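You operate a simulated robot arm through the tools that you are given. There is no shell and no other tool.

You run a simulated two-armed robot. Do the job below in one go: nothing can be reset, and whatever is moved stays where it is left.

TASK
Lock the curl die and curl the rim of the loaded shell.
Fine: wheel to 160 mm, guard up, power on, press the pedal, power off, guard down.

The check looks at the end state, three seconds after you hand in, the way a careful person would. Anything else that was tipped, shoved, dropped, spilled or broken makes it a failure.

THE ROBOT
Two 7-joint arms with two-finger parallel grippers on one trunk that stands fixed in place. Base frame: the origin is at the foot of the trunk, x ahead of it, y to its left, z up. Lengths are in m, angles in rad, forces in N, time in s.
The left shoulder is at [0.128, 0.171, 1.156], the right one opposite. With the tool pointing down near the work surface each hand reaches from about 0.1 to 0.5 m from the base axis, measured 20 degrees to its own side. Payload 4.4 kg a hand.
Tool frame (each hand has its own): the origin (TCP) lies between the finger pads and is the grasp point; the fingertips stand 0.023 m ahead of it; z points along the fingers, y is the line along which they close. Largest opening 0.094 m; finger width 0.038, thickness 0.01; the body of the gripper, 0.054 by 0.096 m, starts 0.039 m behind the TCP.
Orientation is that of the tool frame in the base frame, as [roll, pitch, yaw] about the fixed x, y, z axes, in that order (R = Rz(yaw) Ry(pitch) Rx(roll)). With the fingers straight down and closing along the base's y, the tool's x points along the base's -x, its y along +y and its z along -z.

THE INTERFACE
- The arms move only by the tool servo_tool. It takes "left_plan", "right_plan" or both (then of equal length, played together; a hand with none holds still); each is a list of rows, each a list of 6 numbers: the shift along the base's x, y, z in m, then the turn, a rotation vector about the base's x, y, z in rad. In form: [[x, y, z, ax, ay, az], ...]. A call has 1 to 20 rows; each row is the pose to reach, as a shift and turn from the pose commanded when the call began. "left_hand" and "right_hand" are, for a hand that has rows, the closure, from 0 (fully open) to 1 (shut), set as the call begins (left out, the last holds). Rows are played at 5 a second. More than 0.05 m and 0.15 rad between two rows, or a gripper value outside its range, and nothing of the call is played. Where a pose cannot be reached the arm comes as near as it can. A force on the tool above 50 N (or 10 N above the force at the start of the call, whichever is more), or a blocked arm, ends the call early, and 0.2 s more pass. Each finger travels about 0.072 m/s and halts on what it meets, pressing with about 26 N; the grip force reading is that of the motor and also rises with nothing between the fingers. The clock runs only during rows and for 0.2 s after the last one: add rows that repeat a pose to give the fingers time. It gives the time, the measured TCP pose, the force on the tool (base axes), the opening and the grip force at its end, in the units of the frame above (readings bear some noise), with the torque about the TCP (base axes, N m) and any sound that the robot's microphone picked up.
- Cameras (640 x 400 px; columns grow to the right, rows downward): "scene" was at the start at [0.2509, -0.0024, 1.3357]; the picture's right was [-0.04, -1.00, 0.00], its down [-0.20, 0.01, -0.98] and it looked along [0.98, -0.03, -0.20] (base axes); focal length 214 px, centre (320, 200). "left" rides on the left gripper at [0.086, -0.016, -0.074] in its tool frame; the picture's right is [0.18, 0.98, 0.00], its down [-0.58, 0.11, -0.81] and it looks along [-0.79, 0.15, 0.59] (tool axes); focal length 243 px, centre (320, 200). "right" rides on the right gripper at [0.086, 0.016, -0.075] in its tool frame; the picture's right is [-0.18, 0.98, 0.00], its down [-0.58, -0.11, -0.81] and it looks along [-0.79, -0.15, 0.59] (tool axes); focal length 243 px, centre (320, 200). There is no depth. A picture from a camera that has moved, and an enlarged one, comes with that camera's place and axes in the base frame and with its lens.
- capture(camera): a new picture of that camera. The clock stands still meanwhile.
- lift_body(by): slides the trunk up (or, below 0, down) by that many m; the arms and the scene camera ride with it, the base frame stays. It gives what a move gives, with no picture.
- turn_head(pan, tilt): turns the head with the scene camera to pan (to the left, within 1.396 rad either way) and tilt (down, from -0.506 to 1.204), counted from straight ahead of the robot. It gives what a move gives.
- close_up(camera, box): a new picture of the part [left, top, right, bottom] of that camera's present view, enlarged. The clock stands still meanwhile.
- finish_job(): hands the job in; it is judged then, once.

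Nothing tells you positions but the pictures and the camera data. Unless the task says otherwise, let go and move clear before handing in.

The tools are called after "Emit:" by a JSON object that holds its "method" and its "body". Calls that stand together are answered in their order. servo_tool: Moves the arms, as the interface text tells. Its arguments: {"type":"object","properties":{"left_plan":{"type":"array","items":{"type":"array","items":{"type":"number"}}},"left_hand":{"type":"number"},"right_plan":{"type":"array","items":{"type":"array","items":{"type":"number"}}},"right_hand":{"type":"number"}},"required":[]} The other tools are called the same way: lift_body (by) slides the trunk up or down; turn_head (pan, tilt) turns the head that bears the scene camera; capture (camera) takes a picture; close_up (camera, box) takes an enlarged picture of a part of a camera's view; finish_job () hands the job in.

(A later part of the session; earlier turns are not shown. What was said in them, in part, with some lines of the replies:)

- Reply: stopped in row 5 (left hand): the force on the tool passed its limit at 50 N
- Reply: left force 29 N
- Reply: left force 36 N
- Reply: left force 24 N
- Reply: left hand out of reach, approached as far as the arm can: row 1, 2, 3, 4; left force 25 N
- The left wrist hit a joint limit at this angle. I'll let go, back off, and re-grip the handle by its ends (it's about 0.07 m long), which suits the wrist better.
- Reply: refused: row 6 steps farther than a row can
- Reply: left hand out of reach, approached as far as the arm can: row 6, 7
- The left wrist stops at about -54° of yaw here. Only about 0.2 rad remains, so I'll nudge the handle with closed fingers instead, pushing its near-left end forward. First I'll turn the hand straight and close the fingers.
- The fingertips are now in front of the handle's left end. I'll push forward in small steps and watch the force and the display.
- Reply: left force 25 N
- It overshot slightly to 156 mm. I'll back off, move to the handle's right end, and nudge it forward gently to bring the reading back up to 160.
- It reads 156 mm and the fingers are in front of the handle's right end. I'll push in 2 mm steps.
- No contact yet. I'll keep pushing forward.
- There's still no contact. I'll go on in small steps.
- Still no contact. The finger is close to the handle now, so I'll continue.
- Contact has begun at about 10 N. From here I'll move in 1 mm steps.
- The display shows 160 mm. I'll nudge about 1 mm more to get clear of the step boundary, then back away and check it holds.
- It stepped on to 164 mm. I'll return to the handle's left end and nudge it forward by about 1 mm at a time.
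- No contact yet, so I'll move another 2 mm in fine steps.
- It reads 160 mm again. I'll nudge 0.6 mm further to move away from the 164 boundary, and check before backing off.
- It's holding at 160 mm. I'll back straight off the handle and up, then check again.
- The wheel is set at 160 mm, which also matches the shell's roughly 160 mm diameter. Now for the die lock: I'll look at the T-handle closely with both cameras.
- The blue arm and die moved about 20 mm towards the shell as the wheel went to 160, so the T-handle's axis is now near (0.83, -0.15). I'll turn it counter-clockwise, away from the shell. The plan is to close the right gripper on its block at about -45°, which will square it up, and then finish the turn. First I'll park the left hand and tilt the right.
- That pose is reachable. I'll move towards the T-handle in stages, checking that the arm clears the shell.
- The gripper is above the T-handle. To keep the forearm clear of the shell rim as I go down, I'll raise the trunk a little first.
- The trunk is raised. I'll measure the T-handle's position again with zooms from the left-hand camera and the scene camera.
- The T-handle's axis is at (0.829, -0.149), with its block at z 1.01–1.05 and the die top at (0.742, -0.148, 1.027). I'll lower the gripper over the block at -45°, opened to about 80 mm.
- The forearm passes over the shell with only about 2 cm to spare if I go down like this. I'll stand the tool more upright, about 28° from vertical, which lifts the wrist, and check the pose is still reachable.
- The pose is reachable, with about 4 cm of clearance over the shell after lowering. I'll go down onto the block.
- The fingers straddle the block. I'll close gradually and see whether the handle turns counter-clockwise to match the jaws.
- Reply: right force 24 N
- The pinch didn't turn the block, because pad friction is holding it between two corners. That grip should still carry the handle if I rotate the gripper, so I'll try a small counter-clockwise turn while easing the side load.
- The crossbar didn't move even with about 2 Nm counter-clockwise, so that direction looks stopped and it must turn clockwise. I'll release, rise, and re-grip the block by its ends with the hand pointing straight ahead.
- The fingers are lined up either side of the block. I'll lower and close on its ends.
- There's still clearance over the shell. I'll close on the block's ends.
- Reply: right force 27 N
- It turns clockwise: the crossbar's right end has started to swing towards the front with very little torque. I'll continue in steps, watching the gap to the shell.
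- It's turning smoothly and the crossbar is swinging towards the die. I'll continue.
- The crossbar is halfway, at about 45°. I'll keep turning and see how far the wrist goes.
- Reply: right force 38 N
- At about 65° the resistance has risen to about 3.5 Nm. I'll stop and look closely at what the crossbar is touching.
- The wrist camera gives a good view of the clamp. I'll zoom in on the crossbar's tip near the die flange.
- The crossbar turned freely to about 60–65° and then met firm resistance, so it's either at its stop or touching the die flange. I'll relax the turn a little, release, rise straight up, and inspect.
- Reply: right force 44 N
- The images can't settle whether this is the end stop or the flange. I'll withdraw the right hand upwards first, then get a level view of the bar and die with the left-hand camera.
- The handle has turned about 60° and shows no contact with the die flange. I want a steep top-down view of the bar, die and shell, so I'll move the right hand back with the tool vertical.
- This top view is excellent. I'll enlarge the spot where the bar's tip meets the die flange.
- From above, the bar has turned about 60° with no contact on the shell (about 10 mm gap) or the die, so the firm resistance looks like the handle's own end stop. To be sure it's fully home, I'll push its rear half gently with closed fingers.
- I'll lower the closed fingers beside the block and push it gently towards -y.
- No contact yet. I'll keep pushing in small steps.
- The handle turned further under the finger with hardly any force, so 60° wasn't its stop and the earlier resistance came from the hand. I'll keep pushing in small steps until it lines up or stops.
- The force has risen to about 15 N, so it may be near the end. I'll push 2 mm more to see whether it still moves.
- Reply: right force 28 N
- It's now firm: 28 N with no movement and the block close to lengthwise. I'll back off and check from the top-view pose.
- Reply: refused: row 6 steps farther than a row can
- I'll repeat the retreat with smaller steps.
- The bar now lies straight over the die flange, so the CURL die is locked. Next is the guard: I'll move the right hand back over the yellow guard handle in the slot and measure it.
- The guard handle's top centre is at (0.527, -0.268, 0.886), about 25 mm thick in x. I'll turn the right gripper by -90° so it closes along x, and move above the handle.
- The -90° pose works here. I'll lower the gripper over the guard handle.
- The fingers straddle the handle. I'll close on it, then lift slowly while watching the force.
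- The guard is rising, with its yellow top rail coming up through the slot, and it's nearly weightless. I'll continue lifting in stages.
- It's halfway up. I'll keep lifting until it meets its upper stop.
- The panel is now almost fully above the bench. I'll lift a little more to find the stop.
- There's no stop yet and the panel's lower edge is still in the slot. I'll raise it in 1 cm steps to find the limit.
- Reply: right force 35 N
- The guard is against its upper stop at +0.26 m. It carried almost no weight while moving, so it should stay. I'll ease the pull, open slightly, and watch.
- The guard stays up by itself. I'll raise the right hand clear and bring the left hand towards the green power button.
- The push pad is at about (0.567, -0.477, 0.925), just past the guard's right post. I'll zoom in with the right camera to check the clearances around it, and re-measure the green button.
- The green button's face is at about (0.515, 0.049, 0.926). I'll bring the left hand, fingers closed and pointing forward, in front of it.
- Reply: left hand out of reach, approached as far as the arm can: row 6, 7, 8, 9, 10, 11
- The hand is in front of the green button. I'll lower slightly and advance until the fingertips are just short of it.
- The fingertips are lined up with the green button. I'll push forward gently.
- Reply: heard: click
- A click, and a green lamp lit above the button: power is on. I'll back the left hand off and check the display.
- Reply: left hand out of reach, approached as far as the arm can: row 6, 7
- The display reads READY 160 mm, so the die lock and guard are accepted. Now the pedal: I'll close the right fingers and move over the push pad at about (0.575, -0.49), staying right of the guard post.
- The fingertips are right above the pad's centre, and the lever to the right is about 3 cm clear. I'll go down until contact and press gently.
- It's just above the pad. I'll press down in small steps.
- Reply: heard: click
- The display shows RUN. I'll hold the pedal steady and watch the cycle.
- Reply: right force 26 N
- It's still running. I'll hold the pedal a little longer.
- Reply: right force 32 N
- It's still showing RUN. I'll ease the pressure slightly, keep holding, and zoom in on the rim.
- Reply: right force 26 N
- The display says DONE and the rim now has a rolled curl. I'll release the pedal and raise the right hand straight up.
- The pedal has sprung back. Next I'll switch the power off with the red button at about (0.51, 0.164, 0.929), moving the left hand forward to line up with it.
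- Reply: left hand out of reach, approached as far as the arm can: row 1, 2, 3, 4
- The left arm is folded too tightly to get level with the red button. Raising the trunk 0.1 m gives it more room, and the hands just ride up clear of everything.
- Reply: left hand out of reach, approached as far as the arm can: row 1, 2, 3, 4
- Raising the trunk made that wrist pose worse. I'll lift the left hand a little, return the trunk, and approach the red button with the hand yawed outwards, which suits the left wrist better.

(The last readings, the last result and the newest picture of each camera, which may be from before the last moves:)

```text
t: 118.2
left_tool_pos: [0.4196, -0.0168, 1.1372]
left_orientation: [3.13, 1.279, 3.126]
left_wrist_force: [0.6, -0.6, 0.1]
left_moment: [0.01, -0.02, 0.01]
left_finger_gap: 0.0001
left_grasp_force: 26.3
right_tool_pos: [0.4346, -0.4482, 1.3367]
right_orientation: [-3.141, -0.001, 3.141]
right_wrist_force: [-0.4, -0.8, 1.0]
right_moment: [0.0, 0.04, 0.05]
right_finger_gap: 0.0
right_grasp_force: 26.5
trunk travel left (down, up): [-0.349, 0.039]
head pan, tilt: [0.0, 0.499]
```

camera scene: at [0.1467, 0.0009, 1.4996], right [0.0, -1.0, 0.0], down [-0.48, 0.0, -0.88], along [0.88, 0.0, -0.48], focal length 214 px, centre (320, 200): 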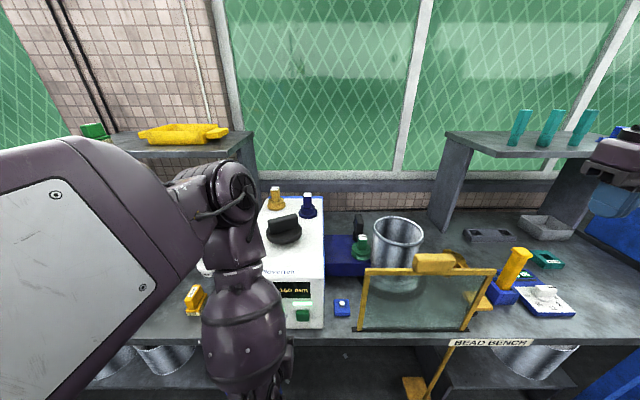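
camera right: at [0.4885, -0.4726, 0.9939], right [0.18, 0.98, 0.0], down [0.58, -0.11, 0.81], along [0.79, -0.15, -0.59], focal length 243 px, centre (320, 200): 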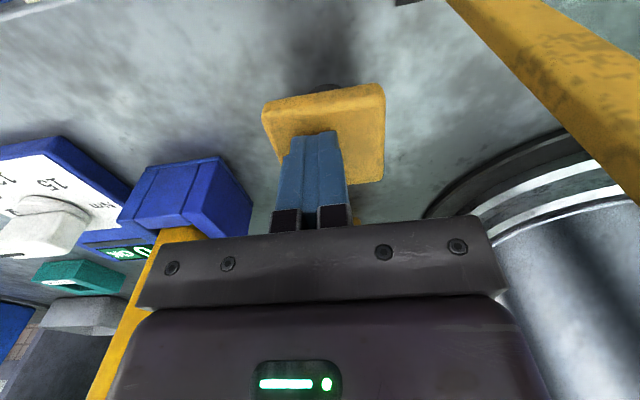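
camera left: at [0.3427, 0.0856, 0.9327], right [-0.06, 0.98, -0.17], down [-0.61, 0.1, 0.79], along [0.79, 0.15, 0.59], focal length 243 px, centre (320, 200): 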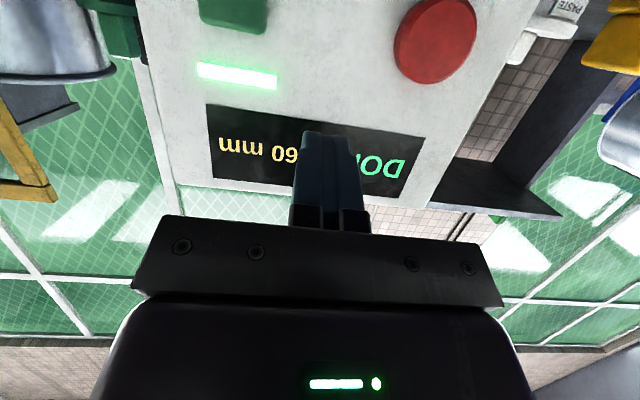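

Emit:
{"method": "lift_body", "body": {"by": -0.1}}

Emit:
{"method": "capture", "body": {"camera": "scene"}}

```text
t: 119.5
left_tool_pos: [0.4185, -0.0046, 1.0238]
left_orientation: [3.116, 1.253, -3.14]
left_wrist_force: [-0.4, 0.6, -0.4]
left_moment: [-0.03, 0.01, 0.02]
left_finger_gap: 0.0001
left_grasp_force: 26.0
right_tool_pos: [0.435, -0.4497, 1.2363]
right_orientation: [3.141, 0.0, 3.141]
right_wrist_force: [0.6, -0.8, -0.7]
right_moment: [-0.03, -0.01, 0.01]
right_finger_gap: 0.0
right_grasp_force: 26.0
trunk travel left (down, up): [-0.249, 0.139]
head pan, tilt: [0.0, 0.499]
```

```text
taken
camera scene: at [0.1804, 0.0006, 1.3957], right [0.0, -1.0, 0.0], down [-0.48, 0.0, -0.88], along [0.88, 0.0, -0.48], focal length 214 px, centre (320, 200)
```

scene: 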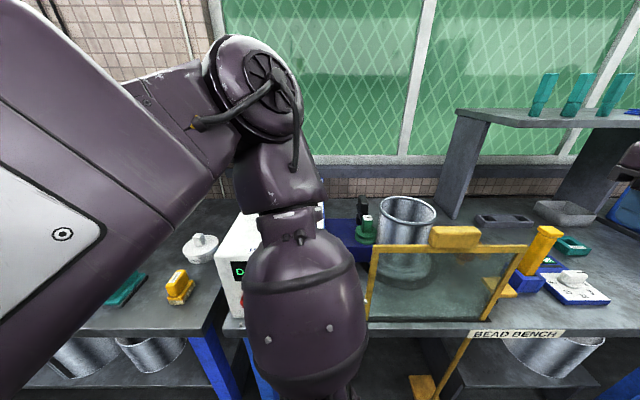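

The trunk is back where it was. I'll yaw the left hand outwards by about 0.45 rad and move towards the red button.

Emit:
{"method": "servo_tool", "body": {"left_plan": [[0.005, 0.01, -0.01, 0, 0, 0.12], [0.01, 0.03, -0.02, 0, 0, 0.24], [0.015, 0.05, -0.04, 0, 0, 0.36], [0.02, 0.075, -0.06, 0, 0, 0.45], [0.025, 0.1, -0.075, 0, 0, 0.45], [0.03, 0.125, -0.083, 0, 0, 0.45], [0.033, 0.145, -0.086, 0, 0, 0.45], [0.035, 0.158, -0.086, 0, 0, 0.45], [0.035, 0.158, -0.086, 0, 0, 0.45]]}}

Emit:
{"method": "capture", "body": {"camera": "left"}}

Emit:
{"method": "capture", "body": {"camera": "scene"}}

```text
t: 121.5
left_tool_pos: [0.4544, 0.1425, 0.9466]
left_orientation: [3.131, 1.278, -2.703]
left_wrist_force: [0.5, -0.4, -0.2]
left_moment: [-0.02, 0.02, 0.02]
left_finger_gap: 0.0
left_grasp_force: 26.0
right_tool_pos: [0.4346, -0.4477, 1.2365]
right_orientation: [3.141, -0.003, -3.141]
right_wrist_force: [0.4, 0.0, 0.0]
right_moment: [0.04, -0.01, 0.0]
right_finger_gap: 0.0001
right_grasp_force: 26.1
trunk travel left (down, up): [-0.249, 0.139]
head pan, tilt: [0.0, 0.499]
```

```text
taken
camera left: at [0.3751, 0.0857, 0.8857], right [-0.47, 0.86, -0.17], down [-0.59, -0.17, 0.79], along [0.65, 0.48, 0.59], focal length 243 px, centre (320, 200)
```

left: 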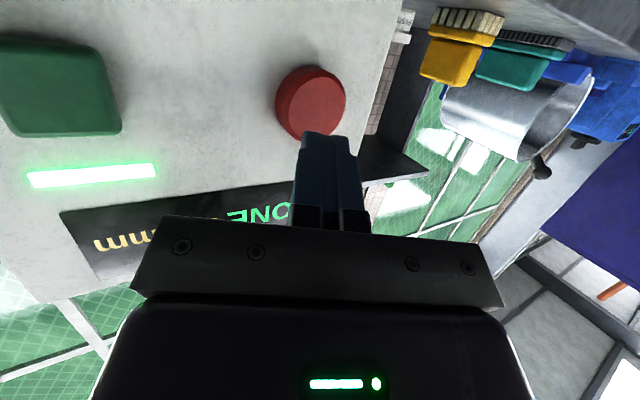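

```text
taken
camera scene: at [0.1811, 0.0008, 1.3955], right [0.0, -1.0, 0.0], down [-0.48, 0.0, -0.88], along [0.88, 0.0, -0.48], focal length 214 px, centre (320, 200)
```

scene: 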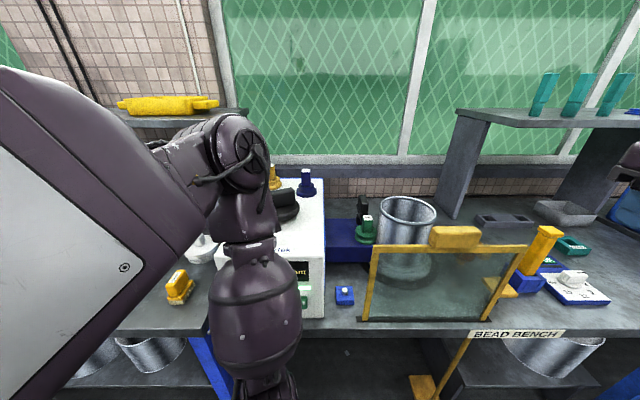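

The hand is well placed. The red button's centre is at about (0.51, 0.162, 0.927), so I'll align and push forward until it clicks.

Emit:
{"method": "servo_tool", "body": {"left_plan": [[0.008, 0.006, -0.007, 0, 0, 0], [0.018, 0.01, -0.012, 0, 0, 0], [0.024, 0.01, -0.012, 0, 0, 0], [0.024, 0.01, -0.012, 0, 0, 0]]}}

Emit:
{"method": "capture", "body": {"camera": "left"}}

```text
t: 122.5
left_tool_pos: [0.4779, 0.1523, 0.9365]
left_orientation: [3.129, 1.279, -2.703]
left_wrist_force: [0.0, -1.0, 1.0]
left_moment: [0.01, -0.05, 0.03]
left_finger_gap: 0.0
left_grasp_force: 25.6
right_tool_pos: [0.4341, -0.4495, 1.2367]
right_orientation: [3.142, -0.003, 3.141]
right_wrist_force: [-0.3, 0.4, 0.4]
right_moment: [-0.03, -0.04, 0.0]
right_finger_gap: 0.0
right_grasp_force: 25.1
trunk travel left (down, up): [-0.249, 0.139]
head pan, tilt: [0.0, 0.499]
```

```text
taken
camera left: at [0.3981, 0.0955, 0.8749], right [-0.47, 0.86, -0.17], down [-0.59, -0.17, 0.79], along [0.65, 0.48, 0.59], focal length 243 px, centre (320, 200)
```

left: 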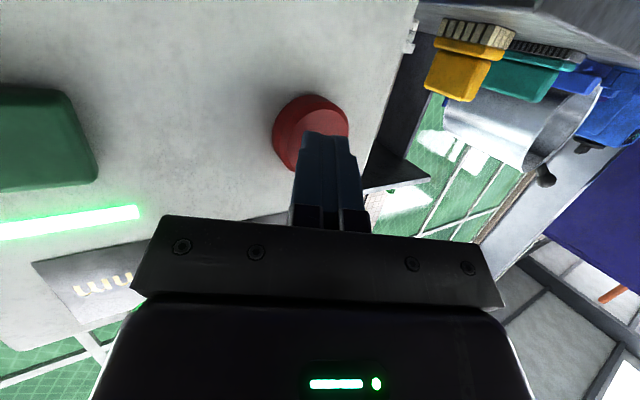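

Emit:
{"method": "servo_tool", "body": {"left_plan": [[0.004, 0, 0, 0, 0, 0], [0.008, 0, 0, 0, 0, 0], [0.012, 0, 0, 0, 0, 0], [0.012, 0, 0, 0, 0, 0]]}}

Emit:
{"method": "capture", "body": {"camera": "left"}}

```text
t: 123.5
left_tool_pos: [0.4871, 0.152, 0.9363]
left_orientation: [3.128, 1.278, -2.707]
left_wrist_force: [-12.3, -0.7, -2.0]
left_moment: [0.01, -0.13, 0.01]
left_finger_gap: 0.0
left_grasp_force: 26.2
right_tool_pos: [0.433, -0.4505, 1.2373]
right_orientation: [3.141, 0.001, 3.14]
right_wrist_force: [-0.5, 0.0, -0.2]
right_moment: [0.0, 0.01, 0.03]
right_finger_gap: 0.0002
right_grasp_force: 25.9
trunk travel left (down, up): [-0.249, 0.139]
head pan, tilt: [0.0, 0.499]
heard: click
```

```text
taken
camera left: at [0.4083, 0.0962, 0.8749], right [-0.47, 0.86, -0.17], down [-0.59, -0.17, 0.79], along [0.65, 0.48, 0.59], focal length 243 px, centre (320, 200)
```

left: 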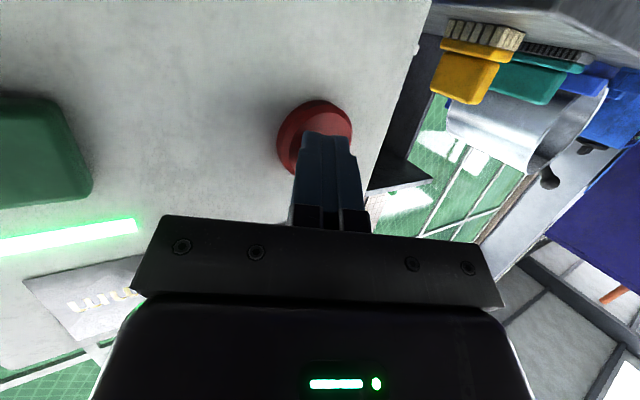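

A click was heard. I'll back off and see whether the lamp and the display switched off.

Emit:
{"method": "servo_tool", "body": {"left_plan": [[-0.02, 0, 0, 0, 0, 0], [-0.045, 0, 0, 0, 0, 0], [-0.05, -0.02, 0.01, 0, 0, 0], [-0.05, -0.05, 0.02, 0, 0, 0], [-0.05, -0.08, 0.03, 0, 0, 0], [-0.05, -0.08, 0.03, 0, 0, 0]]}}

Emit:
{"method": "capture", "body": {"camera": "left"}}

Emit:
{"method": "capture", "body": {"camera": "scene"}}

```text
t: 124.9
left_tool_pos: [0.4402, 0.0745, 0.9644]
left_orientation: [3.131, 1.278, -2.704]
left_wrist_force: [-0.4, -1.3, 0.2]
left_moment: [-0.01, 0.0, 0.03]
left_finger_gap: 0.0001
left_grasp_force: 25.6
right_tool_pos: [0.4348, -0.4485, 1.2363]
right_orientation: [3.141, -0.001, 3.14]
right_wrist_force: [-0.3, 0.3, -0.1]
right_moment: [0.01, -0.02, 0.0]
right_finger_gap: 0.0002
right_grasp_force: 25.9
trunk travel left (down, up): [-0.249, 0.139]
head pan, tilt: [0.0, 0.499]
```

```text
taken
camera left: at [0.3608, 0.0169, 0.9036], right [-0.47, 0.86, -0.17], down [-0.59, -0.17, 0.79], along [0.65, 0.48, 0.59], focal length 243 px, centre (320, 200)
```

left: 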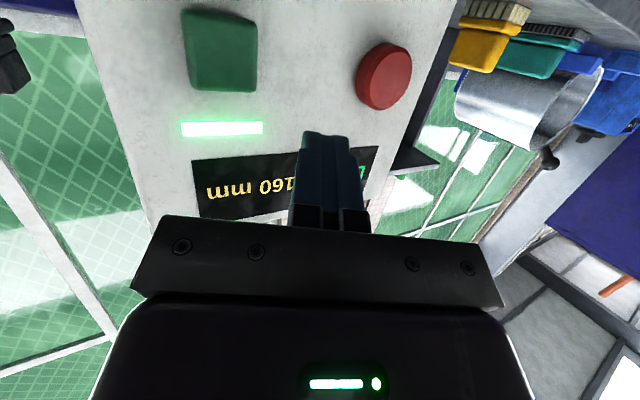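

```text
taken
camera scene: at [0.1814, 0.0012, 1.3954], right [0.0, -1.0, 0.0], down [-0.48, 0.0, -0.88], along [0.88, 0.0, -0.48], focal length 214 px, centre (320, 200)
```

scene: 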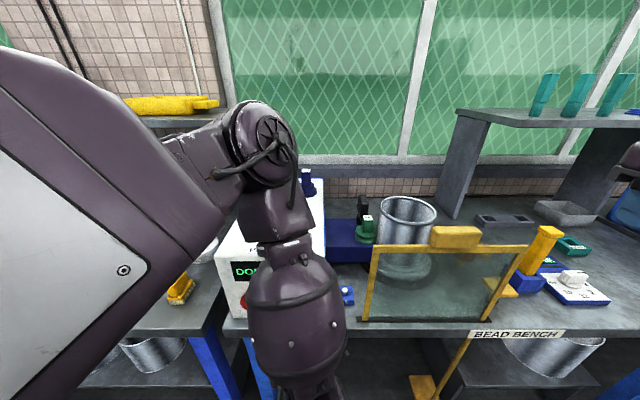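

Emit:
{"method": "close_up", "body": {"camera": "scene", "box": [210, 230, 340, 330]}}

Emit:
{"method": "close_up", "body": {"camera": "left", "box": [160, 0, 440, 230]}}

```text
4.00 times, centred on (275, 280) of scene
camera zoom: at [0.1814, 0.0012, 1.3954], right [0.0, -1.0, 0.0], down [-0.48, 0.0, -0.88], along [0.88, 0.0, -0.48], focal length 858 px, centre (500, -120)
```

zoom: 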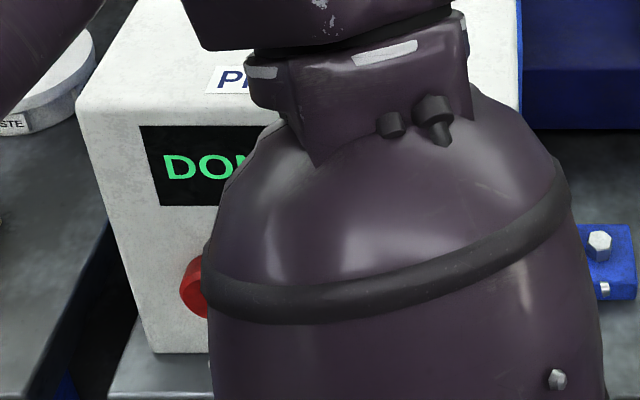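

```text
1.74 times, centred on (300, 115) of left
camera zoom: at [0.3608, 0.0169, 0.9036], right [-0.47, 0.86, -0.17], down [-0.59, -0.17, 0.79], along [0.65, 0.48, 0.59], focal length 422 px, centre (355, 348)
```

zoom: 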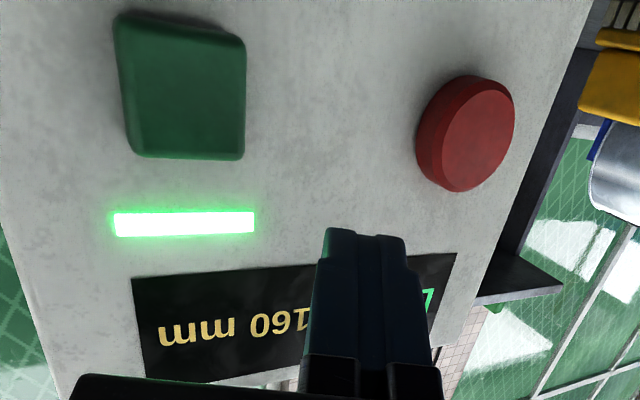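

The lamp is still lit and it still says DONE, so that press didn't register fully. I'll press the red button again, a little deeper and longer.

Emit:
{"method": "servo_tool", "body": {"left_plan": [[0, 0.03, -0.01, 0, 0, 0], [0, 0.06, -0.02, 0, 0, 0], [0.005, 0.08, -0.03, 0, 0, 0], [0.025, 0.08, -0.032, 0, 0, 0], [0.038, 0.08, -0.034, 0, 0, 0], [0.042, 0.08, -0.034, 0, 0, 0], [0.046, 0.08, -0.034, 0, 0, 0], [0.05, 0.08, -0.034, 0, 0, 0], [0.054, 0.08, -0.034, 0, 0, 0], [0.054, 0.08, -0.034, 0, 0, 0], [0.054, 0.08, -0.034, 0, 0, 0], [0.054, 0.08, -0.034, 0, 0, 0]]}}

Emit:
{"method": "capture", "body": {"camera": "left"}}

```text
t: 127.5
left_tool_pos: [0.4926, 0.1536, 0.9335]
left_orientation: [3.13, 1.28, -2.703]
left_wrist_force: [-29.6, 1.0, -4.8]
left_moment: [-0.04, -0.17, 0.19]
left_finger_gap: 0.0
left_grasp_force: 26.1
right_tool_pos: [0.4323, -0.4482, 1.2358]
right_orientation: [-3.141, 0.003, 3.141]
right_wrist_force: [-0.2, 0.6, 0.0]
right_moment: [0.01, -0.02, 0.01]
right_finger_gap: 0.0003
right_grasp_force: 26.2
trunk travel left (down, up): [-0.249, 0.139]
head pan, tilt: [0.0, 0.499]
heard: click
```

```text
taken
camera left: at [0.4123, 0.0963, 0.872], right [-0.47, 0.86, -0.17], down [-0.59, -0.17, 0.79], along [0.65, 0.48, 0.59], focal length 243 px, centre (320, 200)
```

left: 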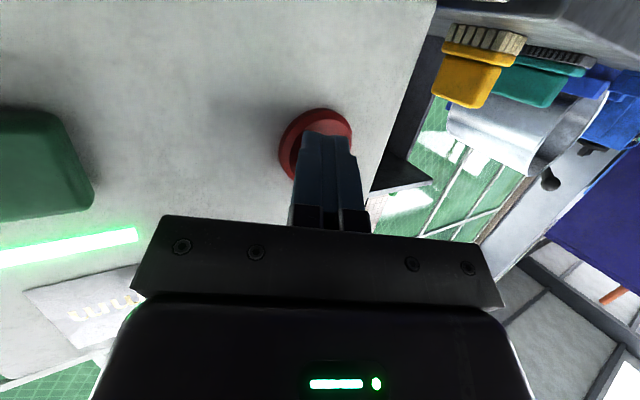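

Emit:
{"method": "servo_tool", "body": {"left_plan": [[-0.02, 0, 0, 0, 0, 0], [-0.05, 0, 0, 0, 0, 0], [-0.06, -0.03, 0.01, 0, 0, 0], [-0.06, -0.06, 0.02, 0, 0, 0], [-0.06, -0.1, 0.03, 0, 0, 0], [-0.06, -0.14, 0.03, 0, 0, 0], [-0.06, -0.14, 0.03, 0, 0, 0]]}}

Emit:
{"method": "capture", "body": {"camera": "left"}}

Emit:
{"method": "capture", "body": {"camera": "scene"}}

```text
t: 129.1
left_tool_pos: [0.4357, 0.0159, 0.9611]
left_orientation: [3.131, 1.274, -2.69]
left_wrist_force: [0.7, 0.8, -0.4]
left_moment: [-0.01, 0.01, 0.03]
left_finger_gap: 0.0001
left_grasp_force: 25.8
right_tool_pos: [0.4333, -0.4494, 1.2371]
right_orientation: [3.141, -0.001, 3.141]
right_wrist_force: [-0.1, -0.6, -0.7]
right_moment: [0.02, -0.01, 0.01]
right_finger_gap: 0.0
right_grasp_force: 25.9
trunk travel left (down, up): [-0.249, 0.139]
head pan, tilt: [0.0, 0.499]
```

```text
taken
camera left: at [0.3568, -0.0425, 0.8993], right [-0.49, 0.85, -0.17], down [-0.58, -0.17, 0.79], along [0.65, 0.49, 0.58], focal length 243 px, centre (320, 200)
```

left: 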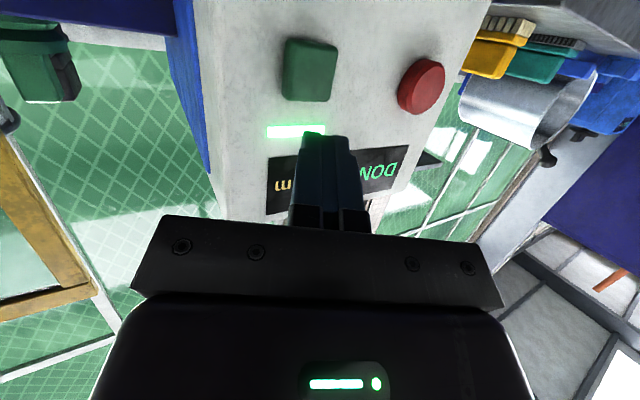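

```text
taken
camera scene: at [0.1808, 0.0007, 1.3955], right [0.0, -1.0, 0.0], down [-0.48, 0.0, -0.88], along [0.88, 0.0, -0.48], focal length 214 px, centre (320, 200)
```

scene: 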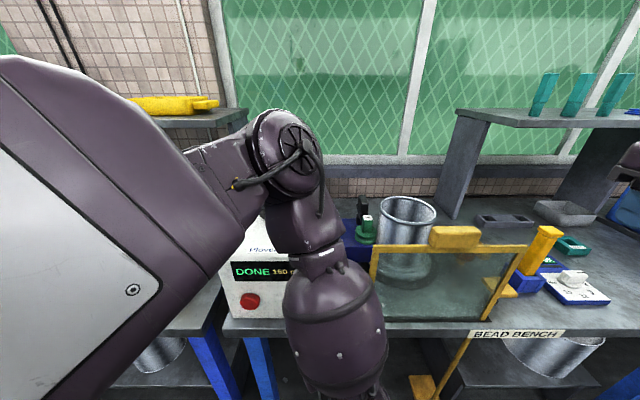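

Two red presses clicked without switching it off, so red is probably a stop button and green toggles the power. A second green press is harmless without the pedal, so I'll try that.

Emit:
{"method": "servo_tool", "body": {"left_plan": [[0.005, 0.015, -0.015, 0, 0, 0], [0.02, 0.024, -0.027, 0, 0, 0], [0.035, 0.024, -0.027, 0, 0, 0], [0.042, 0.024, -0.027, 0, 0, 0], [0.042, 0.024, -0.027, 0, 0, 0]]}}

Emit:
{"method": "capture", "body": {"camera": "left"}}

```text
t: 130.3
left_tool_pos: [0.4762, 0.0372, 0.9355]
left_orientation: [3.131, 1.282, -2.702]
left_wrist_force: [0.0, 0.8, 0.2]
left_moment: [-0.01, -0.02, 0.02]
left_finger_gap: 0.0
left_grasp_force: 25.7
right_tool_pos: [0.4356, -0.4505, 1.2368]
right_orientation: [3.141, -0.001, -3.14]
right_wrist_force: [-0.6, -0.2, -1.1]
right_moment: [-0.04, 0.01, -0.01]
right_finger_gap: 0.0
right_grasp_force: 25.9
trunk travel left (down, up): [-0.249, 0.139]
head pan, tilt: [0.0, 0.499]
```

```text
taken
camera left: at [0.3966, -0.0198, 0.874], right [-0.47, 0.86, -0.17], down [-0.59, -0.17, 0.79], along [0.65, 0.48, 0.59], focal length 243 px, centre (320, 200)
```

left: 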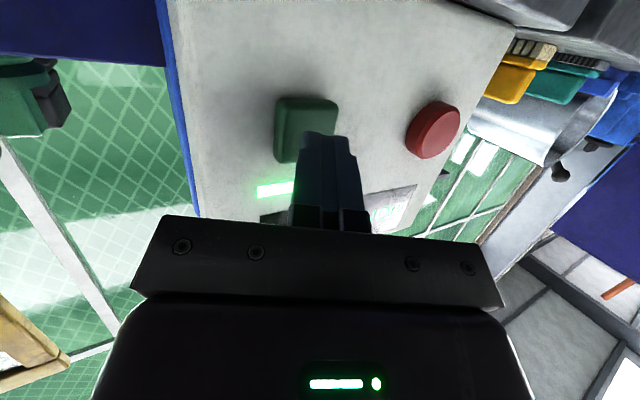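

Emit:
{"method": "servo_tool", "body": {"left_plan": [[0.004, 0, 0, 0, 0, 0], [0.008, 0, 0, 0, 0, 0], [0.012, 0, 0, 0, 0, 0], [0.016, 0, 0, 0, 0, 0]]}}

Emit:
{"method": "capture", "body": {"camera": "left"}}

```text
t: 131.3
left_tool_pos: [0.4906, 0.0374, 0.936]
left_orientation: [3.127, 1.28, -2.706]
left_wrist_force: [-13.5, -1.6, 0.2]
left_moment: [0.0, -0.14, 0.02]
left_finger_gap: 0.0001
left_grasp_force: 25.8
right_tool_pos: [0.4333, -0.4483, 1.2375]
right_orientation: [-3.141, -0.001, 3.142]
right_wrist_force: [0.1, -0.4, -0.1]
right_moment: [0.02, 0.02, 0.0]
right_finger_gap: 0.0
right_grasp_force: 26.1
trunk travel left (down, up): [-0.249, 0.139]
head pan, tilt: [0.0, 0.499]
heard: click
```

```text
taken
camera left: at [0.4105, -0.0198, 0.8745], right [-0.47, 0.86, -0.17], down [-0.59, -0.17, 0.79], along [0.65, 0.48, 0.59], focal length 243 px, centre (320, 200)
```

left: 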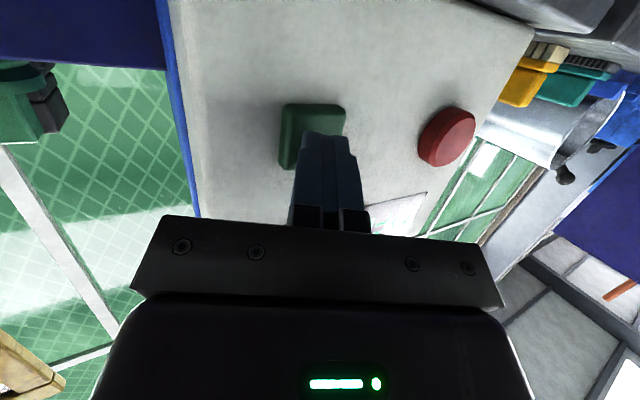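

The lamp went out, so green does toggle the power. I'll back the left hand away and confirm on the display.

Emit:
{"method": "servo_tool", "body": {"left_plan": [[-0.02, 0, 0, 0, 0, 0], [-0.05, 0, 0.01, 0, 0, 0], [-0.065, -0.02, 0.03, 0, 0, 0], [-0.07, -0.05, 0.06, 0, 0, 0], [-0.075, -0.08, 0.09, 0, 0, 0], [-0.08, -0.1, 0.12, 0, 0, 0], [-0.08, -0.1, 0.12, 0, 0, 0]]}}

Emit:
{"method": "capture", "body": {"camera": "scene"}}

Emit:
{"method": "capture", "body": {"camera": "left"}}

```text
t: 132.4
left_tool_pos: [0.3955, 0.0082, 0.9534]
left_orientation: [2.92, 1.15, -2.824]
left_wrist_force: [0.4, -0.3, 0.1]
left_moment: [-0.02, 0.01, 0.0]
left_finger_gap: 0.0002
left_grasp_force: 26.5
right_tool_pos: [0.4352, -0.4488, 1.2361]
right_orientation: [-3.141, -0.002, 3.141]
right_wrist_force: [0.2, 0.1, -0.4]
right_moment: [-0.02, 0.0, -0.05]
right_finger_gap: 0.0001
right_grasp_force: 26.4
trunk travel left (down, up): [-0.249, 0.139]
head pan, tilt: [0.0, 0.499]
stopped in row 5 (left hand): the arm was blocked; the commanded pose is now the measured one
```

```text
taken
camera scene: at [0.1814, 0.0011, 1.3954], right [0.0, -1.0, 0.0], down [-0.48, 0.0, -0.88], along [0.88, 0.0, -0.48], focal length 214 px, centre (320, 200)
```

scene: 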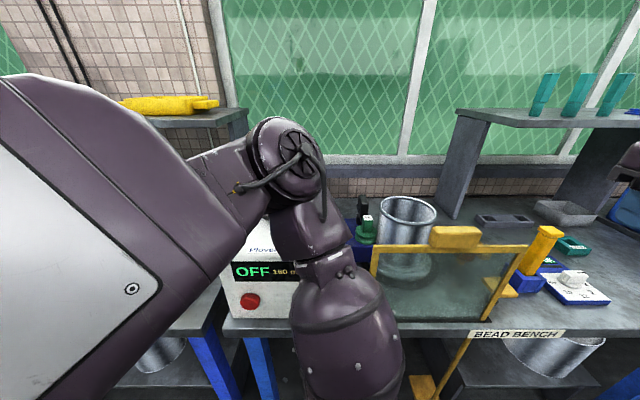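

```text
taken
camera left: at [0.313, -0.0537, 0.903], right [-0.56, 0.83, -0.08], down [-0.46, -0.22, 0.86], along [0.69, 0.52, 0.5], focal length 243 px, centre (320, 200)
```

left: 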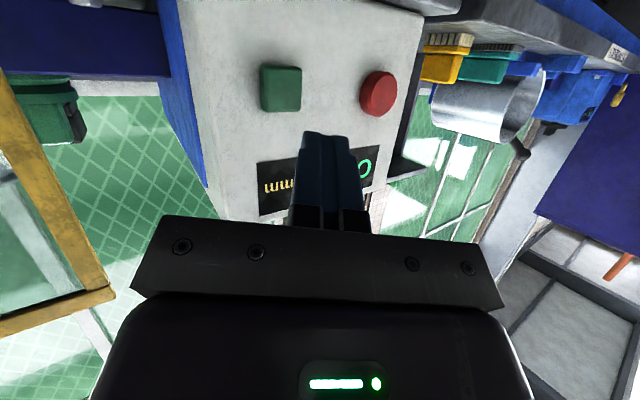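

The display reads OFF 160 mm. The left arm met its own body while withdrawing, so I'll bring it forward a little and retrace the way it came in.

Emit:
{"method": "servo_tool", "body": {"left_plan": [[0.015, 0.01, 0, 0, 0, -0.08], [0.03, 0.025, 0, 0, 0, -0.16], [0.035, 0.04, 0, 0, 0, -0.24], [0.035, 0.044, 0, 0, 0, -0.31], [0.035, 0.044, 0, 0, 0, -0.31]]}}

Emit:
{"method": "close_up", "body": {"camera": "scene", "box": [330, 200, 560, 350]}}

```text
t: 133.6
left_tool_pos: [0.4303, 0.0515, 0.9537]
left_orientation: [2.919, 1.15, -3.141]
left_wrist_force: [0.6, -0.8, 0.9]
left_moment: [-0.02, -0.01, 0.0]
left_finger_gap: 0.0001
left_grasp_force: 25.7
right_tool_pos: [0.435, -0.4484, 1.2361]
right_orientation: [3.141, -0.002, 3.141]
right_wrist_force: [0.2, -0.2, -0.1]
right_moment: [-0.04, 0.0, 0.01]
right_finger_gap: 0.0
right_grasp_force: 26.1
trunk travel left (down, up): [-0.249, 0.139]
head pan, tilt: [0.0, 0.499]
```

```text
2.67 times, centred on (445, 275) of scene
camera zoom: at [0.1812, 0.001, 1.3954], right [0.0, -1.0, 0.0], down [-0.48, 0.0, -0.88], along [0.88, 0.0, -0.48], focal length 572 px, centre (-13, 0)
```

zoom: 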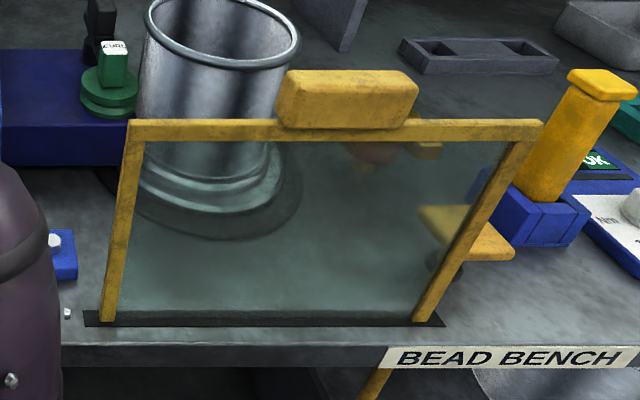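

Nothing was disturbed. Now I'll retrace the left hand's way up and back to its parking place.

Emit:
{"method": "servo_tool", "body": {"left_plan": [[-0.003, 0.016, 0.034, 0, 0.086, 0], [-0.006, 0.031, 0.068, 0, 0.171, 0], [-0.009, 0.047, 0.102, 0, 0.257, 0], [-0.012, 0.063, 0.136, 0, 0.343, 0], [-0.015, 0.078, 0.17, 0, 0.429, 0], [-0.018, 0.094, 0.204, 0, 0.514, 0], [-0.021, 0.109, 0.238, 0, 0.6, 0], [-0.024, 0.125, 0.272, 0, 0.686, 0], [-0.028, 0.141, 0.307, 0, 0.771, 0], [-0.031, 0.156, 0.341, 0, 0.857, 0], [-0.034, 0.172, 0.375, 0, 0.943, 0], [-0.037, 0.188, 0.409, 0, 1.029, 0], [-0.04, 0.203, 0.443, 0, 1.114, 0], [-0.043, 0.219, 0.473, 0, 1.15, 0], [-0.043, 0.219, 0.473, 0, 1.15, 0]]}}

Emit:
{"method": "capture", "body": {"camera": "scene"}}

```text
t: 135.2
left_tool_pos: [0.3697, 0.1123, 1.0456]
left_orientation: [2.959, 0.425, -3.016]
left_wrist_force: [0.2, 0.8, 0.2]
left_moment: [-0.02, 0.0, 0.0]
left_finger_gap: 0.0001
left_grasp_force: 26.1
left hand out of reach, approached as far as the arm can: row 4, 5, 6, 7
right_tool_pos: [0.4321, -0.4488, 1.2371]
right_orientation: [-3.14, 0.001, 3.14]
right_wrist_force: [-0.9, 0.7, 0.2]
right_moment: [0.0, -0.05, -0.03]
right_finger_gap: 0.0
right_grasp_force: 25.9
trunk travel left (down, up): [-0.249, 0.139]
head pan, tilt: [0.0, 0.499]
stopped in row 7 (left hand): the arm was blocked; the commanded pose is now the measured one
```

```text
taken
camera scene: at [0.1788, 0.0001, 1.3972], right [-0.01, -1.0, 0.0], down [-0.47, 0.0, -0.88], along [0.88, 0.0, -0.47], focal length 214 px, centre (320, 200)
```

scene: 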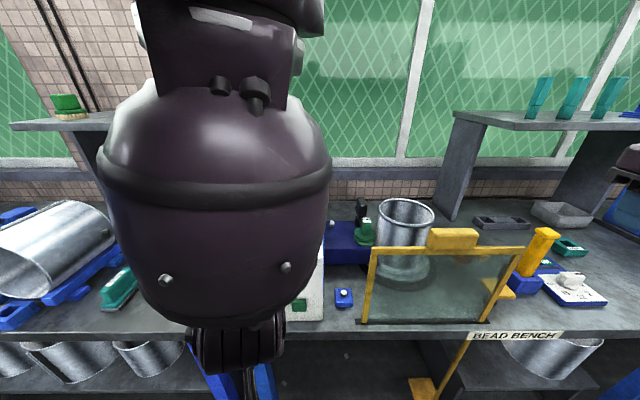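

The left arm is folded against its own body. I'll move the hand forward first, then up, to unfold it while staying clear of the machine.

Emit:
{"method": "servo_tool", "body": {"left_plan": [[0.03, 0, 0, 0, 0, 0], [0.06, 0, 0, 0, 0, 0], [0.075, 0, 0.03, 0, 0, 0], [0.08, 0, 0.07, 0, 0, 0], [0.085, 0, 0.11, 0, 0, 0], [0.09, 0, 0.15, 0, 0, 0], [0.1, 0, 0.19, 0, 0, 0], [0.11, 0, 0.23, 0, 0, 0], [0.11, 0, 0.23, 0, 0, 0]]}}

Emit:
{"method": "capture", "body": {"camera": "scene"}}

```text
t: 137.2
left_tool_pos: [0.4789, 0.113, 1.275]
left_orientation: [2.952, 0.427, -3.024]
left_wrist_force: [-0.2, -0.6, -0.1]
left_moment: [0.01, 0.0, 0.02]
left_finger_gap: 0.0
left_grasp_force: 25.9
right_tool_pos: [0.4344, -0.4495, 1.2361]
right_orientation: [3.141, 0.0, -3.142]
right_wrist_force: [-0.8, 0.0, 0.0]
right_moment: [-0.05, 0.04, -0.02]
right_finger_gap: 0.0
right_grasp_force: 26.3
trunk travel left (down, up): [-0.249, 0.139]
head pan, tilt: [0.0, 0.499]
```

```text
taken
camera scene: at [0.1809, 0.0002, 1.3955], right [0.0, -1.0, 0.0], down [-0.48, 0.0, -0.88], along [0.88, 0.0, -0.48], focal length 214 px, centre (320, 200)
```

scene: 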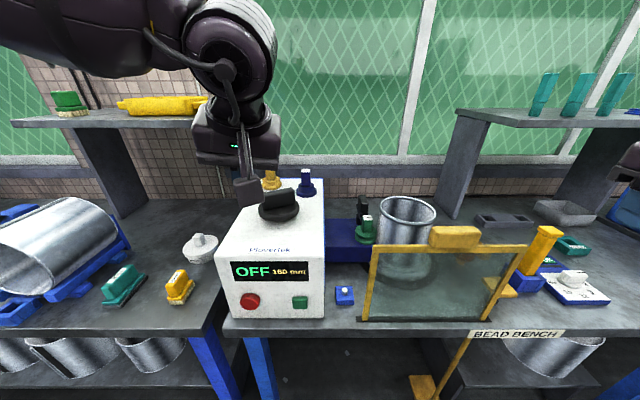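

The left arm is free again and the display shows OFF 160 mm. I'll park the left hand up and to the left, then go for the guard handle with the right hand.

Emit:
{"method": "servo_tool", "body": {"left_plan": [[-0.01, 0.03, 0.03, 0, 0, 0], [-0.02, 0.06, 0.06, 0, 0, 0], [-0.04, 0.09, 0.09, 0, 0, 0], [-0.06, 0.12, 0.11, 0, 0, 0], [-0.08, 0.14, 0.13, 0, 0, 0], [-0.08, 0.14, 0.13, 0, 0, 0]]}}

Emit:
{"method": "servo_tool", "body": {"right_plan": [[-0.005, 0.03, 0, 0, 0, -0.14], [-0.01, 0.06, 0.01, 0, 0, -0.28], [0.0, 0.09, 0.01, 0, 0, -0.42], [0.02, 0.11, 0.01, 0, 0, -0.56], [0.04, 0.13, 0.01, 0, 0, -0.7], [0.06, 0.15, 0.01, 0, 0, -0.84], [0.075, 0.165, 0.01, 0, 0, -0.98], [0.085, 0.175, 0.01, 0, 0, -1.12], [0.09, 0.18, 0.01, 0, 0, -1.26], [0.091, 0.18, 0.01, 0, 0, -1.4], [0.091, 0.18, 0.01, 0, 0, -1.5], [0.091, 0.18, 0.01, 0, 0, -1.571], [0.091, 0.18, 0.01, 0, 0, -1.571]], "right_hand": 0.2}}

Emit:
{"method": "capture", "body": {"camera": "scene"}}

Emit:
{"method": "capture", "body": {"camera": "right"}}

```text
t: 138.6
left_tool_pos: [0.4007, 0.2538, 1.4047]
left_orientation: [2.955, 0.423, -3.026]
left_wrist_force: [0.1, -0.8, 0.1]
left_moment: [-0.01, 0.01, 0.03]
left_finger_gap: 0.0
left_grasp_force: 26.1
right_tool_pos: [0.435, -0.4502, 1.2358]
right_orientation: [-3.141, -0.002, 3.142]
right_wrist_force: [0.1, -0.3, 0.0]
right_moment: [0.0, 0.02, 0.02]
right_finger_gap: 0.0
right_grasp_force: 25.7
trunk travel left (down, up): [-0.249, 0.139]
head pan, tilt: [0.0, 0.499]
```

```text
t: 141.4
left_tool_pos: [0.4, 0.2526, 1.4056]
left_orientation: [2.956, 0.427, -3.024]
left_wrist_force: [0.7, -0.4, 0.3]
left_moment: [0.02, 0.02, 0.0]
left_finger_gap: 0.0001
left_grasp_force: 26.2
right_tool_pos: [0.5249, -0.2691, 1.2476]
right_orientation: [-3.141, -0.003, 1.569]
right_wrist_force: [0.2, -0.6, -0.4]
right_moment: [-0.01, -0.01, -0.03]
right_finger_gap: 0.075
right_grasp_force: 0.0
trunk travel left (down, up): [-0.249, 0.139]
head pan, tilt: [0.0, 0.499]
```

```text
taken
camera scene: at [0.1812, 0.0009, 1.3954], right [0.0, -1.0, 0.0], down [-0.48, 0.0, -0.88], along [0.88, 0.0, -0.48], focal length 214 px, centre (320, 200)
```

scene: 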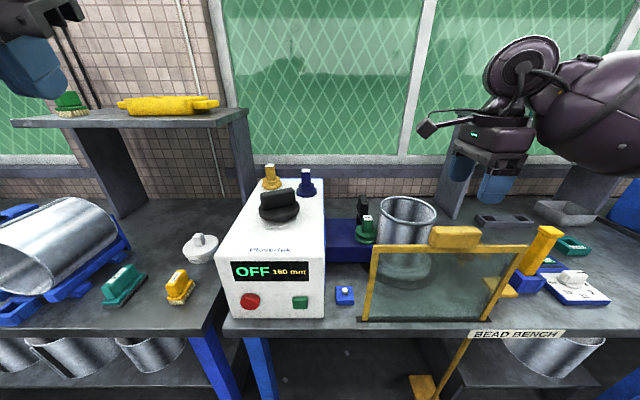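

```text
taken
camera right: at [0.5427, -0.1824, 1.3228], right [0.98, -0.19, 0.0], down [-0.11, -0.58, 0.81], along [-0.15, -0.79, -0.59], focal length 243 px, centre (320, 200)
```

right: 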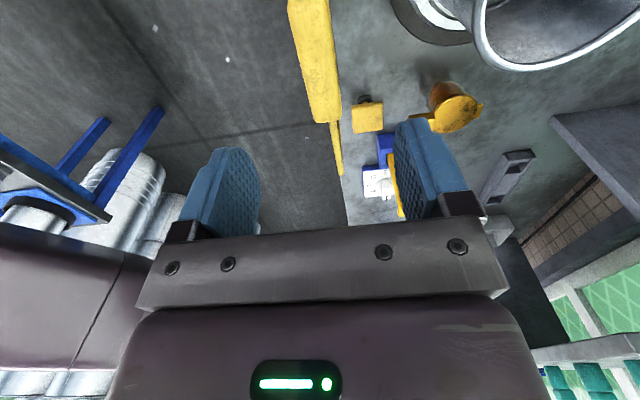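

The right gripper is above the raised guard handle. I'll lower onto it and close.

Emit:
{"method": "servo_tool", "body": {"right_plan": [[0, 0, -0.04, 0, 0, 0], [0, 0, -0.075, 0, 0, 0], [0, 0, -0.1, 0, 0, 0], [0, 0, -0.106, 0, 0, 0], [0, 0, -0.106, 0, 0, 0]]}}

Emit:
{"method": "servo_tool", "body": {"right_plan": [[0, 0, 0, 0, 0, 0], [0, 0, 0, 0, 0, 0], [0, 0, 0, 0, 0, 0], [0, 0, 0, 0, 0, 0]], "right_hand": 1.0}}

Emit:
{"method": "close_up", "body": {"camera": "scene", "box": [340, 180, 560, 340]}}

```text
t: 142.6
left_tool_pos: [0.4006, 0.2533, 1.4051]
left_orientation: [2.955, 0.426, -3.023]
left_wrist_force: [1.0, 0.3, -0.1]
left_moment: [0.02, -0.01, -0.01]
left_finger_gap: 0.0003
left_grasp_force: 26.0
right_tool_pos: [0.5243, -0.2689, 1.141]
right_orientation: [3.14, -0.002, 1.572]
right_wrist_force: [0.6, 0.1, 0.3]
right_moment: [-0.01, -0.01, -0.03]
right_finger_gap: 0.0751
right_grasp_force: 0.2
trunk travel left (down, up): [-0.249, 0.139]
head pan, tilt: [0.0, 0.499]
```

```text
t: 143.6
left_tool_pos: [0.4007, 0.2525, 1.404]
left_orientation: [2.955, 0.424, -3.025]
left_wrist_force: [-0.4, 0.7, 0.5]
left_moment: [0.0, 0.02, 0.01]
left_finger_gap: 0.0
left_grasp_force: 26.0
right_tool_pos: [0.5241, -0.268, 1.1408]
right_orientation: [3.141, -0.001, 1.571]
right_wrist_force: [5.4, -1.0, -0.1]
right_moment: [0.11, -0.24, 0.33]
right_finger_gap: 0.0257
right_grasp_force: 45.2
trunk travel left (down, up): [-0.249, 0.139]
head pan, tilt: [0.0, 0.499]
```

```text
2.50 times, centred on (450, 260) of scene
camera zoom: at [0.1819, 0.0008, 1.3953], right [0.0, -1.0, 0.0], down [-0.48, 0.0, -0.88], along [0.88, 0.0, -0.48], focal length 536 px, centre (-5, 50)
```

zoom: 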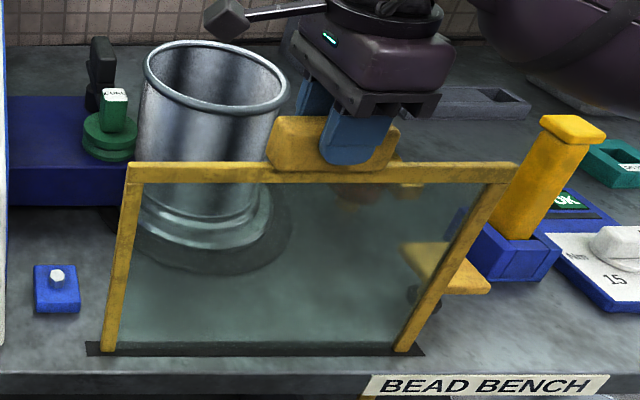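

I have the handle. I'll lower the guard smoothly in stages.

Emit:
{"method": "servo_tool", "body": {"right_plan": [[0, 0, -0.025, 0, 0, 0], [0, 0, -0.05, 0, 0, 0], [0, 0, -0.075, 0, 0, 0], [0, 0, -0.1, 0, 0, 0], [0, 0, -0.125, 0, 0, 0], [0, 0, -0.15, 0, 0, 0], [0, 0, -0.175, 0, 0, 0], [0, 0, -0.2, 0, 0, 0], [0, 0, -0.22, 0, 0, 0], [0, 0, -0.235, 0, 0, 0], [0, 0, -0.235, 0, 0, 0]]}}

Emit:
{"method": "capture", "body": {"camera": "scene"}}

```text
t: 146.0
left_tool_pos: [0.4016, 0.2553, 1.4046]
left_orientation: [2.955, 0.426, -3.022]
left_wrist_force: [-0.6, 0.7, 0.3]
left_moment: [0.04, -0.01, -0.02]
left_finger_gap: 0.0
left_grasp_force: 26.5
right_tool_pos: [0.5256, -0.2679, 0.906]
right_orientation: [-3.141, -0.001, 1.571]
right_wrist_force: [-3.1, 11.2, 1.3]
right_moment: [0.95, 0.13, -0.22]
right_finger_gap: 0.026
right_grasp_force: 44.6
trunk travel left (down, up): [-0.249, 0.139]
head pan, tilt: [0.0, 0.499]
```

```text
taken
camera scene: at [0.1808, 0.0019, 1.3955], right [0.0, -1.0, 0.0], down [-0.48, 0.0, -0.88], along [0.88, 0.0, -0.48], focal length 214 px, centre (320, 200)
```

scene: 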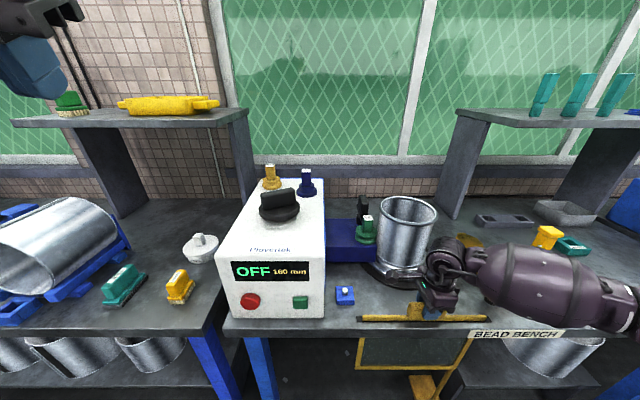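

The guard is almost down. I'll do the last couple of centimetres slowly, until it seats.

Emit:
{"method": "servo_tool", "body": {"right_plan": [[0, 0, -0.006, 0, 0, 0], [0, 0, -0.012, 0, 0, 0], [0, 0, -0.017, 0, 0, 0], [0, 0, -0.021, 0, 0, 0], [0, 0, -0.024, 0, 0, 0], [0, 0, -0.026, 0, 0, 0], [0, 0, -0.026, 0, 0, 0]]}}

Emit:
{"method": "close_up", "body": {"camera": "scene", "box": [340, 280, 520, 400]}}

```text
t: 147.6
left_tool_pos: [0.3967, 0.2535, 1.4057]
left_orientation: [2.958, 0.426, -3.022]
left_wrist_force: [-0.5, -0.1, 0.5]
left_moment: [0.02, 0.0, -0.02]
left_finger_gap: 0.0
left_grasp_force: 26.6
right_tool_pos: [0.5238, -0.2687, 0.8833]
right_orientation: [3.133, 0.001, 1.571]
right_wrist_force: [-2.5, -1.0, 32.7]
right_moment: [-0.12, 0.81, 0.65]
right_finger_gap: 0.0258
right_grasp_force: 45.0
trunk travel left (down, up): [-0.249, 0.139]
head pan, tilt: [0.0, 0.499]
```

```text
3.33 times, centred on (430, 340) of scene
camera zoom: at [0.1787, 0.0019, 1.3959], right [0.0, -1.0, 0.0], down [-0.48, 0.0, -0.88], along [0.88, 0.0, -0.48], focal length 715 px, centre (-47, -267)
```

zoom: 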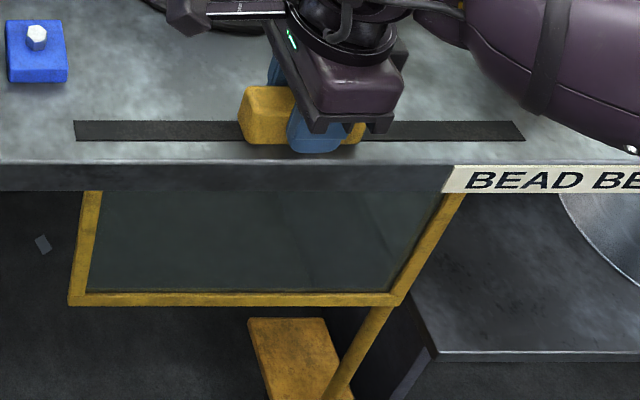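

The guard is fully down and seated. I'll open the gripper, go straight up, and move clear.

Emit:
{"method": "servo_tool", "body": {"right_plan": [[0, 0, 0.001, 0, 0, 0], [0, 0, 0.001, 0, 0, 0], [0, 0, 0.001, 0, 0, 0], [0, 0, 0.03, 0, 0, 0], [0, 0, 0.07, 0, 0, 0], [0, 0, 0.11, 0, 0, 0], [0, 0, 0.15, 0, 0, 0], [0, 0, 0.19, 0, 0, 0], [0, 0, 0.23, 0, 0, 0], [-0.02, -0.01, 0.27, 0, 0, 0], [-0.05, -0.02, 0.3, 0, 0, 0.12], [-0.08, -0.03, 0.32, 0, 0, 0.26], [-0.1, -0.04, 0.33, 0, 0, 0.4], [-0.1, -0.05, 0.34, 0, 0, 0.54], [-0.1, -0.06, 0.34, 0, 0, 0.68], [-0.1, -0.06, 0.34, 0, 0, 0.82], [-0.1, -0.06, 0.34, 0, 0, 0.96], [-0.1, -0.06, 0.34, 0, 0, 0.96]], "right_hand": 0.2}}

Emit:
{"method": "capture", "body": {"camera": "scene"}}

Emit:
{"method": "close_up", "body": {"camera": "scene", "box": [210, 170, 470, 340]}}

Emit:
{"method": "close_up", "body": {"camera": "scene", "box": [440, 190, 640, 330]}}

Emit:
{"method": "close_up", "body": {"camera": "scene", "box": [340, 280, 520, 400]}}

```text
t: 151.4
left_tool_pos: [0.4018, 0.2535, 1.4044]
left_orientation: [2.953, 0.426, -3.023]
left_wrist_force: [0.0, 0.0, 0.3]
left_moment: [0.02, 0.0, -0.03]
left_finger_gap: 0.0
left_grasp_force: 26.1
right_tool_pos: [0.4248, -0.3284, 1.22]
right_orientation: [-3.141, -0.001, 2.53]
right_wrist_force: [-0.3, 0.0, 0.0]
right_moment: [0.01, -0.02, -0.02]
right_finger_gap: 0.0752
right_grasp_force: 0.0
trunk travel left (down, up): [-0.249, 0.139]
head pan, tilt: [0.0, 0.499]
```

```text
taken
camera scene: at [0.1812, 0.0011, 1.3954], right [0.0, -1.0, 0.0], down [-0.48, 0.0, -0.88], along [0.88, 0.0, -0.48], focal length 214 px, centre (320, 200)
```

scene: 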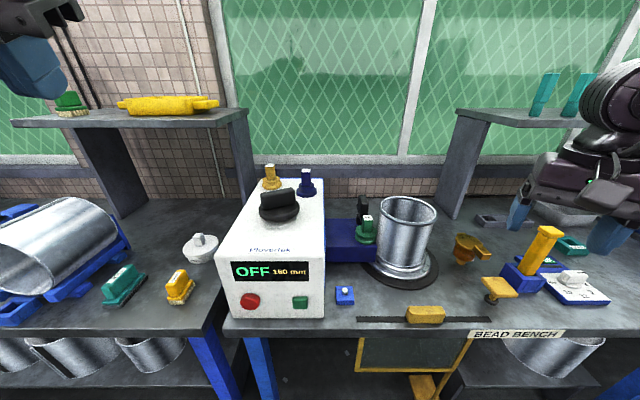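

```text
2.35 times, centred on (340, 255) of scene
camera zoom: at [0.1812, 0.0011, 1.3954], right [0.0, -1.0, 0.0], down [-0.48, 0.0, -0.88], along [0.88, 0.0, -0.48], focal length 505 px, centre (273, 71)
```

zoom: 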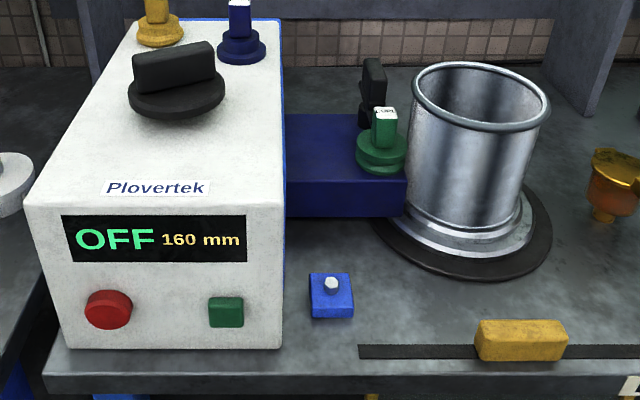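

```text
2.86 times, centred on (540, 260) of scene
camera zoom: at [0.1812, 0.0011, 1.3954], right [0.0, -1.0, 0.0], down [-0.48, 0.0, -0.88], along [0.88, 0.0, -0.48], focal length 613 px, centre (-309, 29)
```

zoom: 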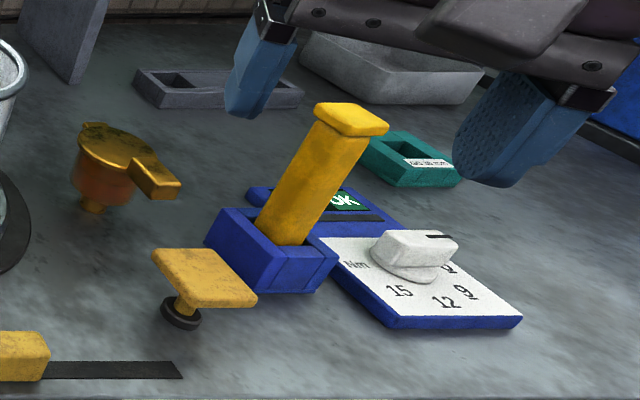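

```text
3.33 times, centred on (430, 340) of scene
camera zoom: at [0.1812, 0.0011, 1.3954], right [0.0, -1.0, 0.0], down [-0.48, 0.0, -0.88], along [0.88, 0.0, -0.48], focal length 715 px, centre (-47, -267)
```

zoom: 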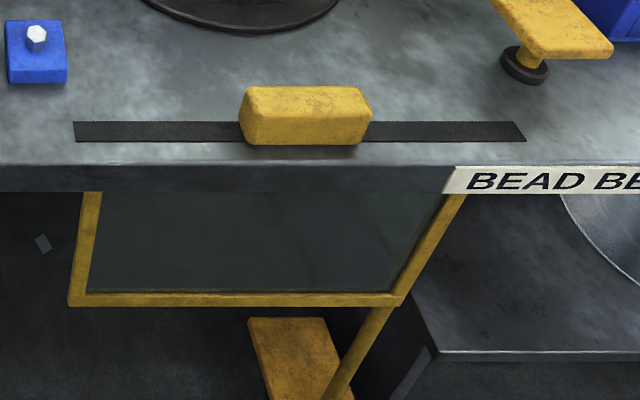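

Everything is in its end state: OFF at 160 mm, rim curled, clamp bar over the CURL die, guard seated, pedal released. Both hands are clear and nothing else on the bench looks disturbed. I'm handing in the job.

Emit:
{"method": "finish_job", "body": {}}

```text
The job is handed in.
```

The job is done and handed in: the CURL die is locked and the shell's rim now has a rolled curl. I don't know the result of the check.

- **Die lock:** the black clamp handle is turned a quarter turn to its stop, so its bar lies over the CURL die's flange.
- **Wheel:** the display reads 160 mm. It went slightly past in both directions while I set it (156, then 164) before settling on 160.
- **Curl:** with the guard up and the power on, the display showed READY. I held the pedal until it showed DONE.
- **End state:** the power is off (display OFF 160 mm), the pedal is released, the guard is fully down, and both hands are clear.
- **Red button:** I pressed it twice to switch off. It clicked both times but the power stayed on. Pressing the green button again switched it off.

In the last pictures, nothing else on the bench looked moved or knocked over.
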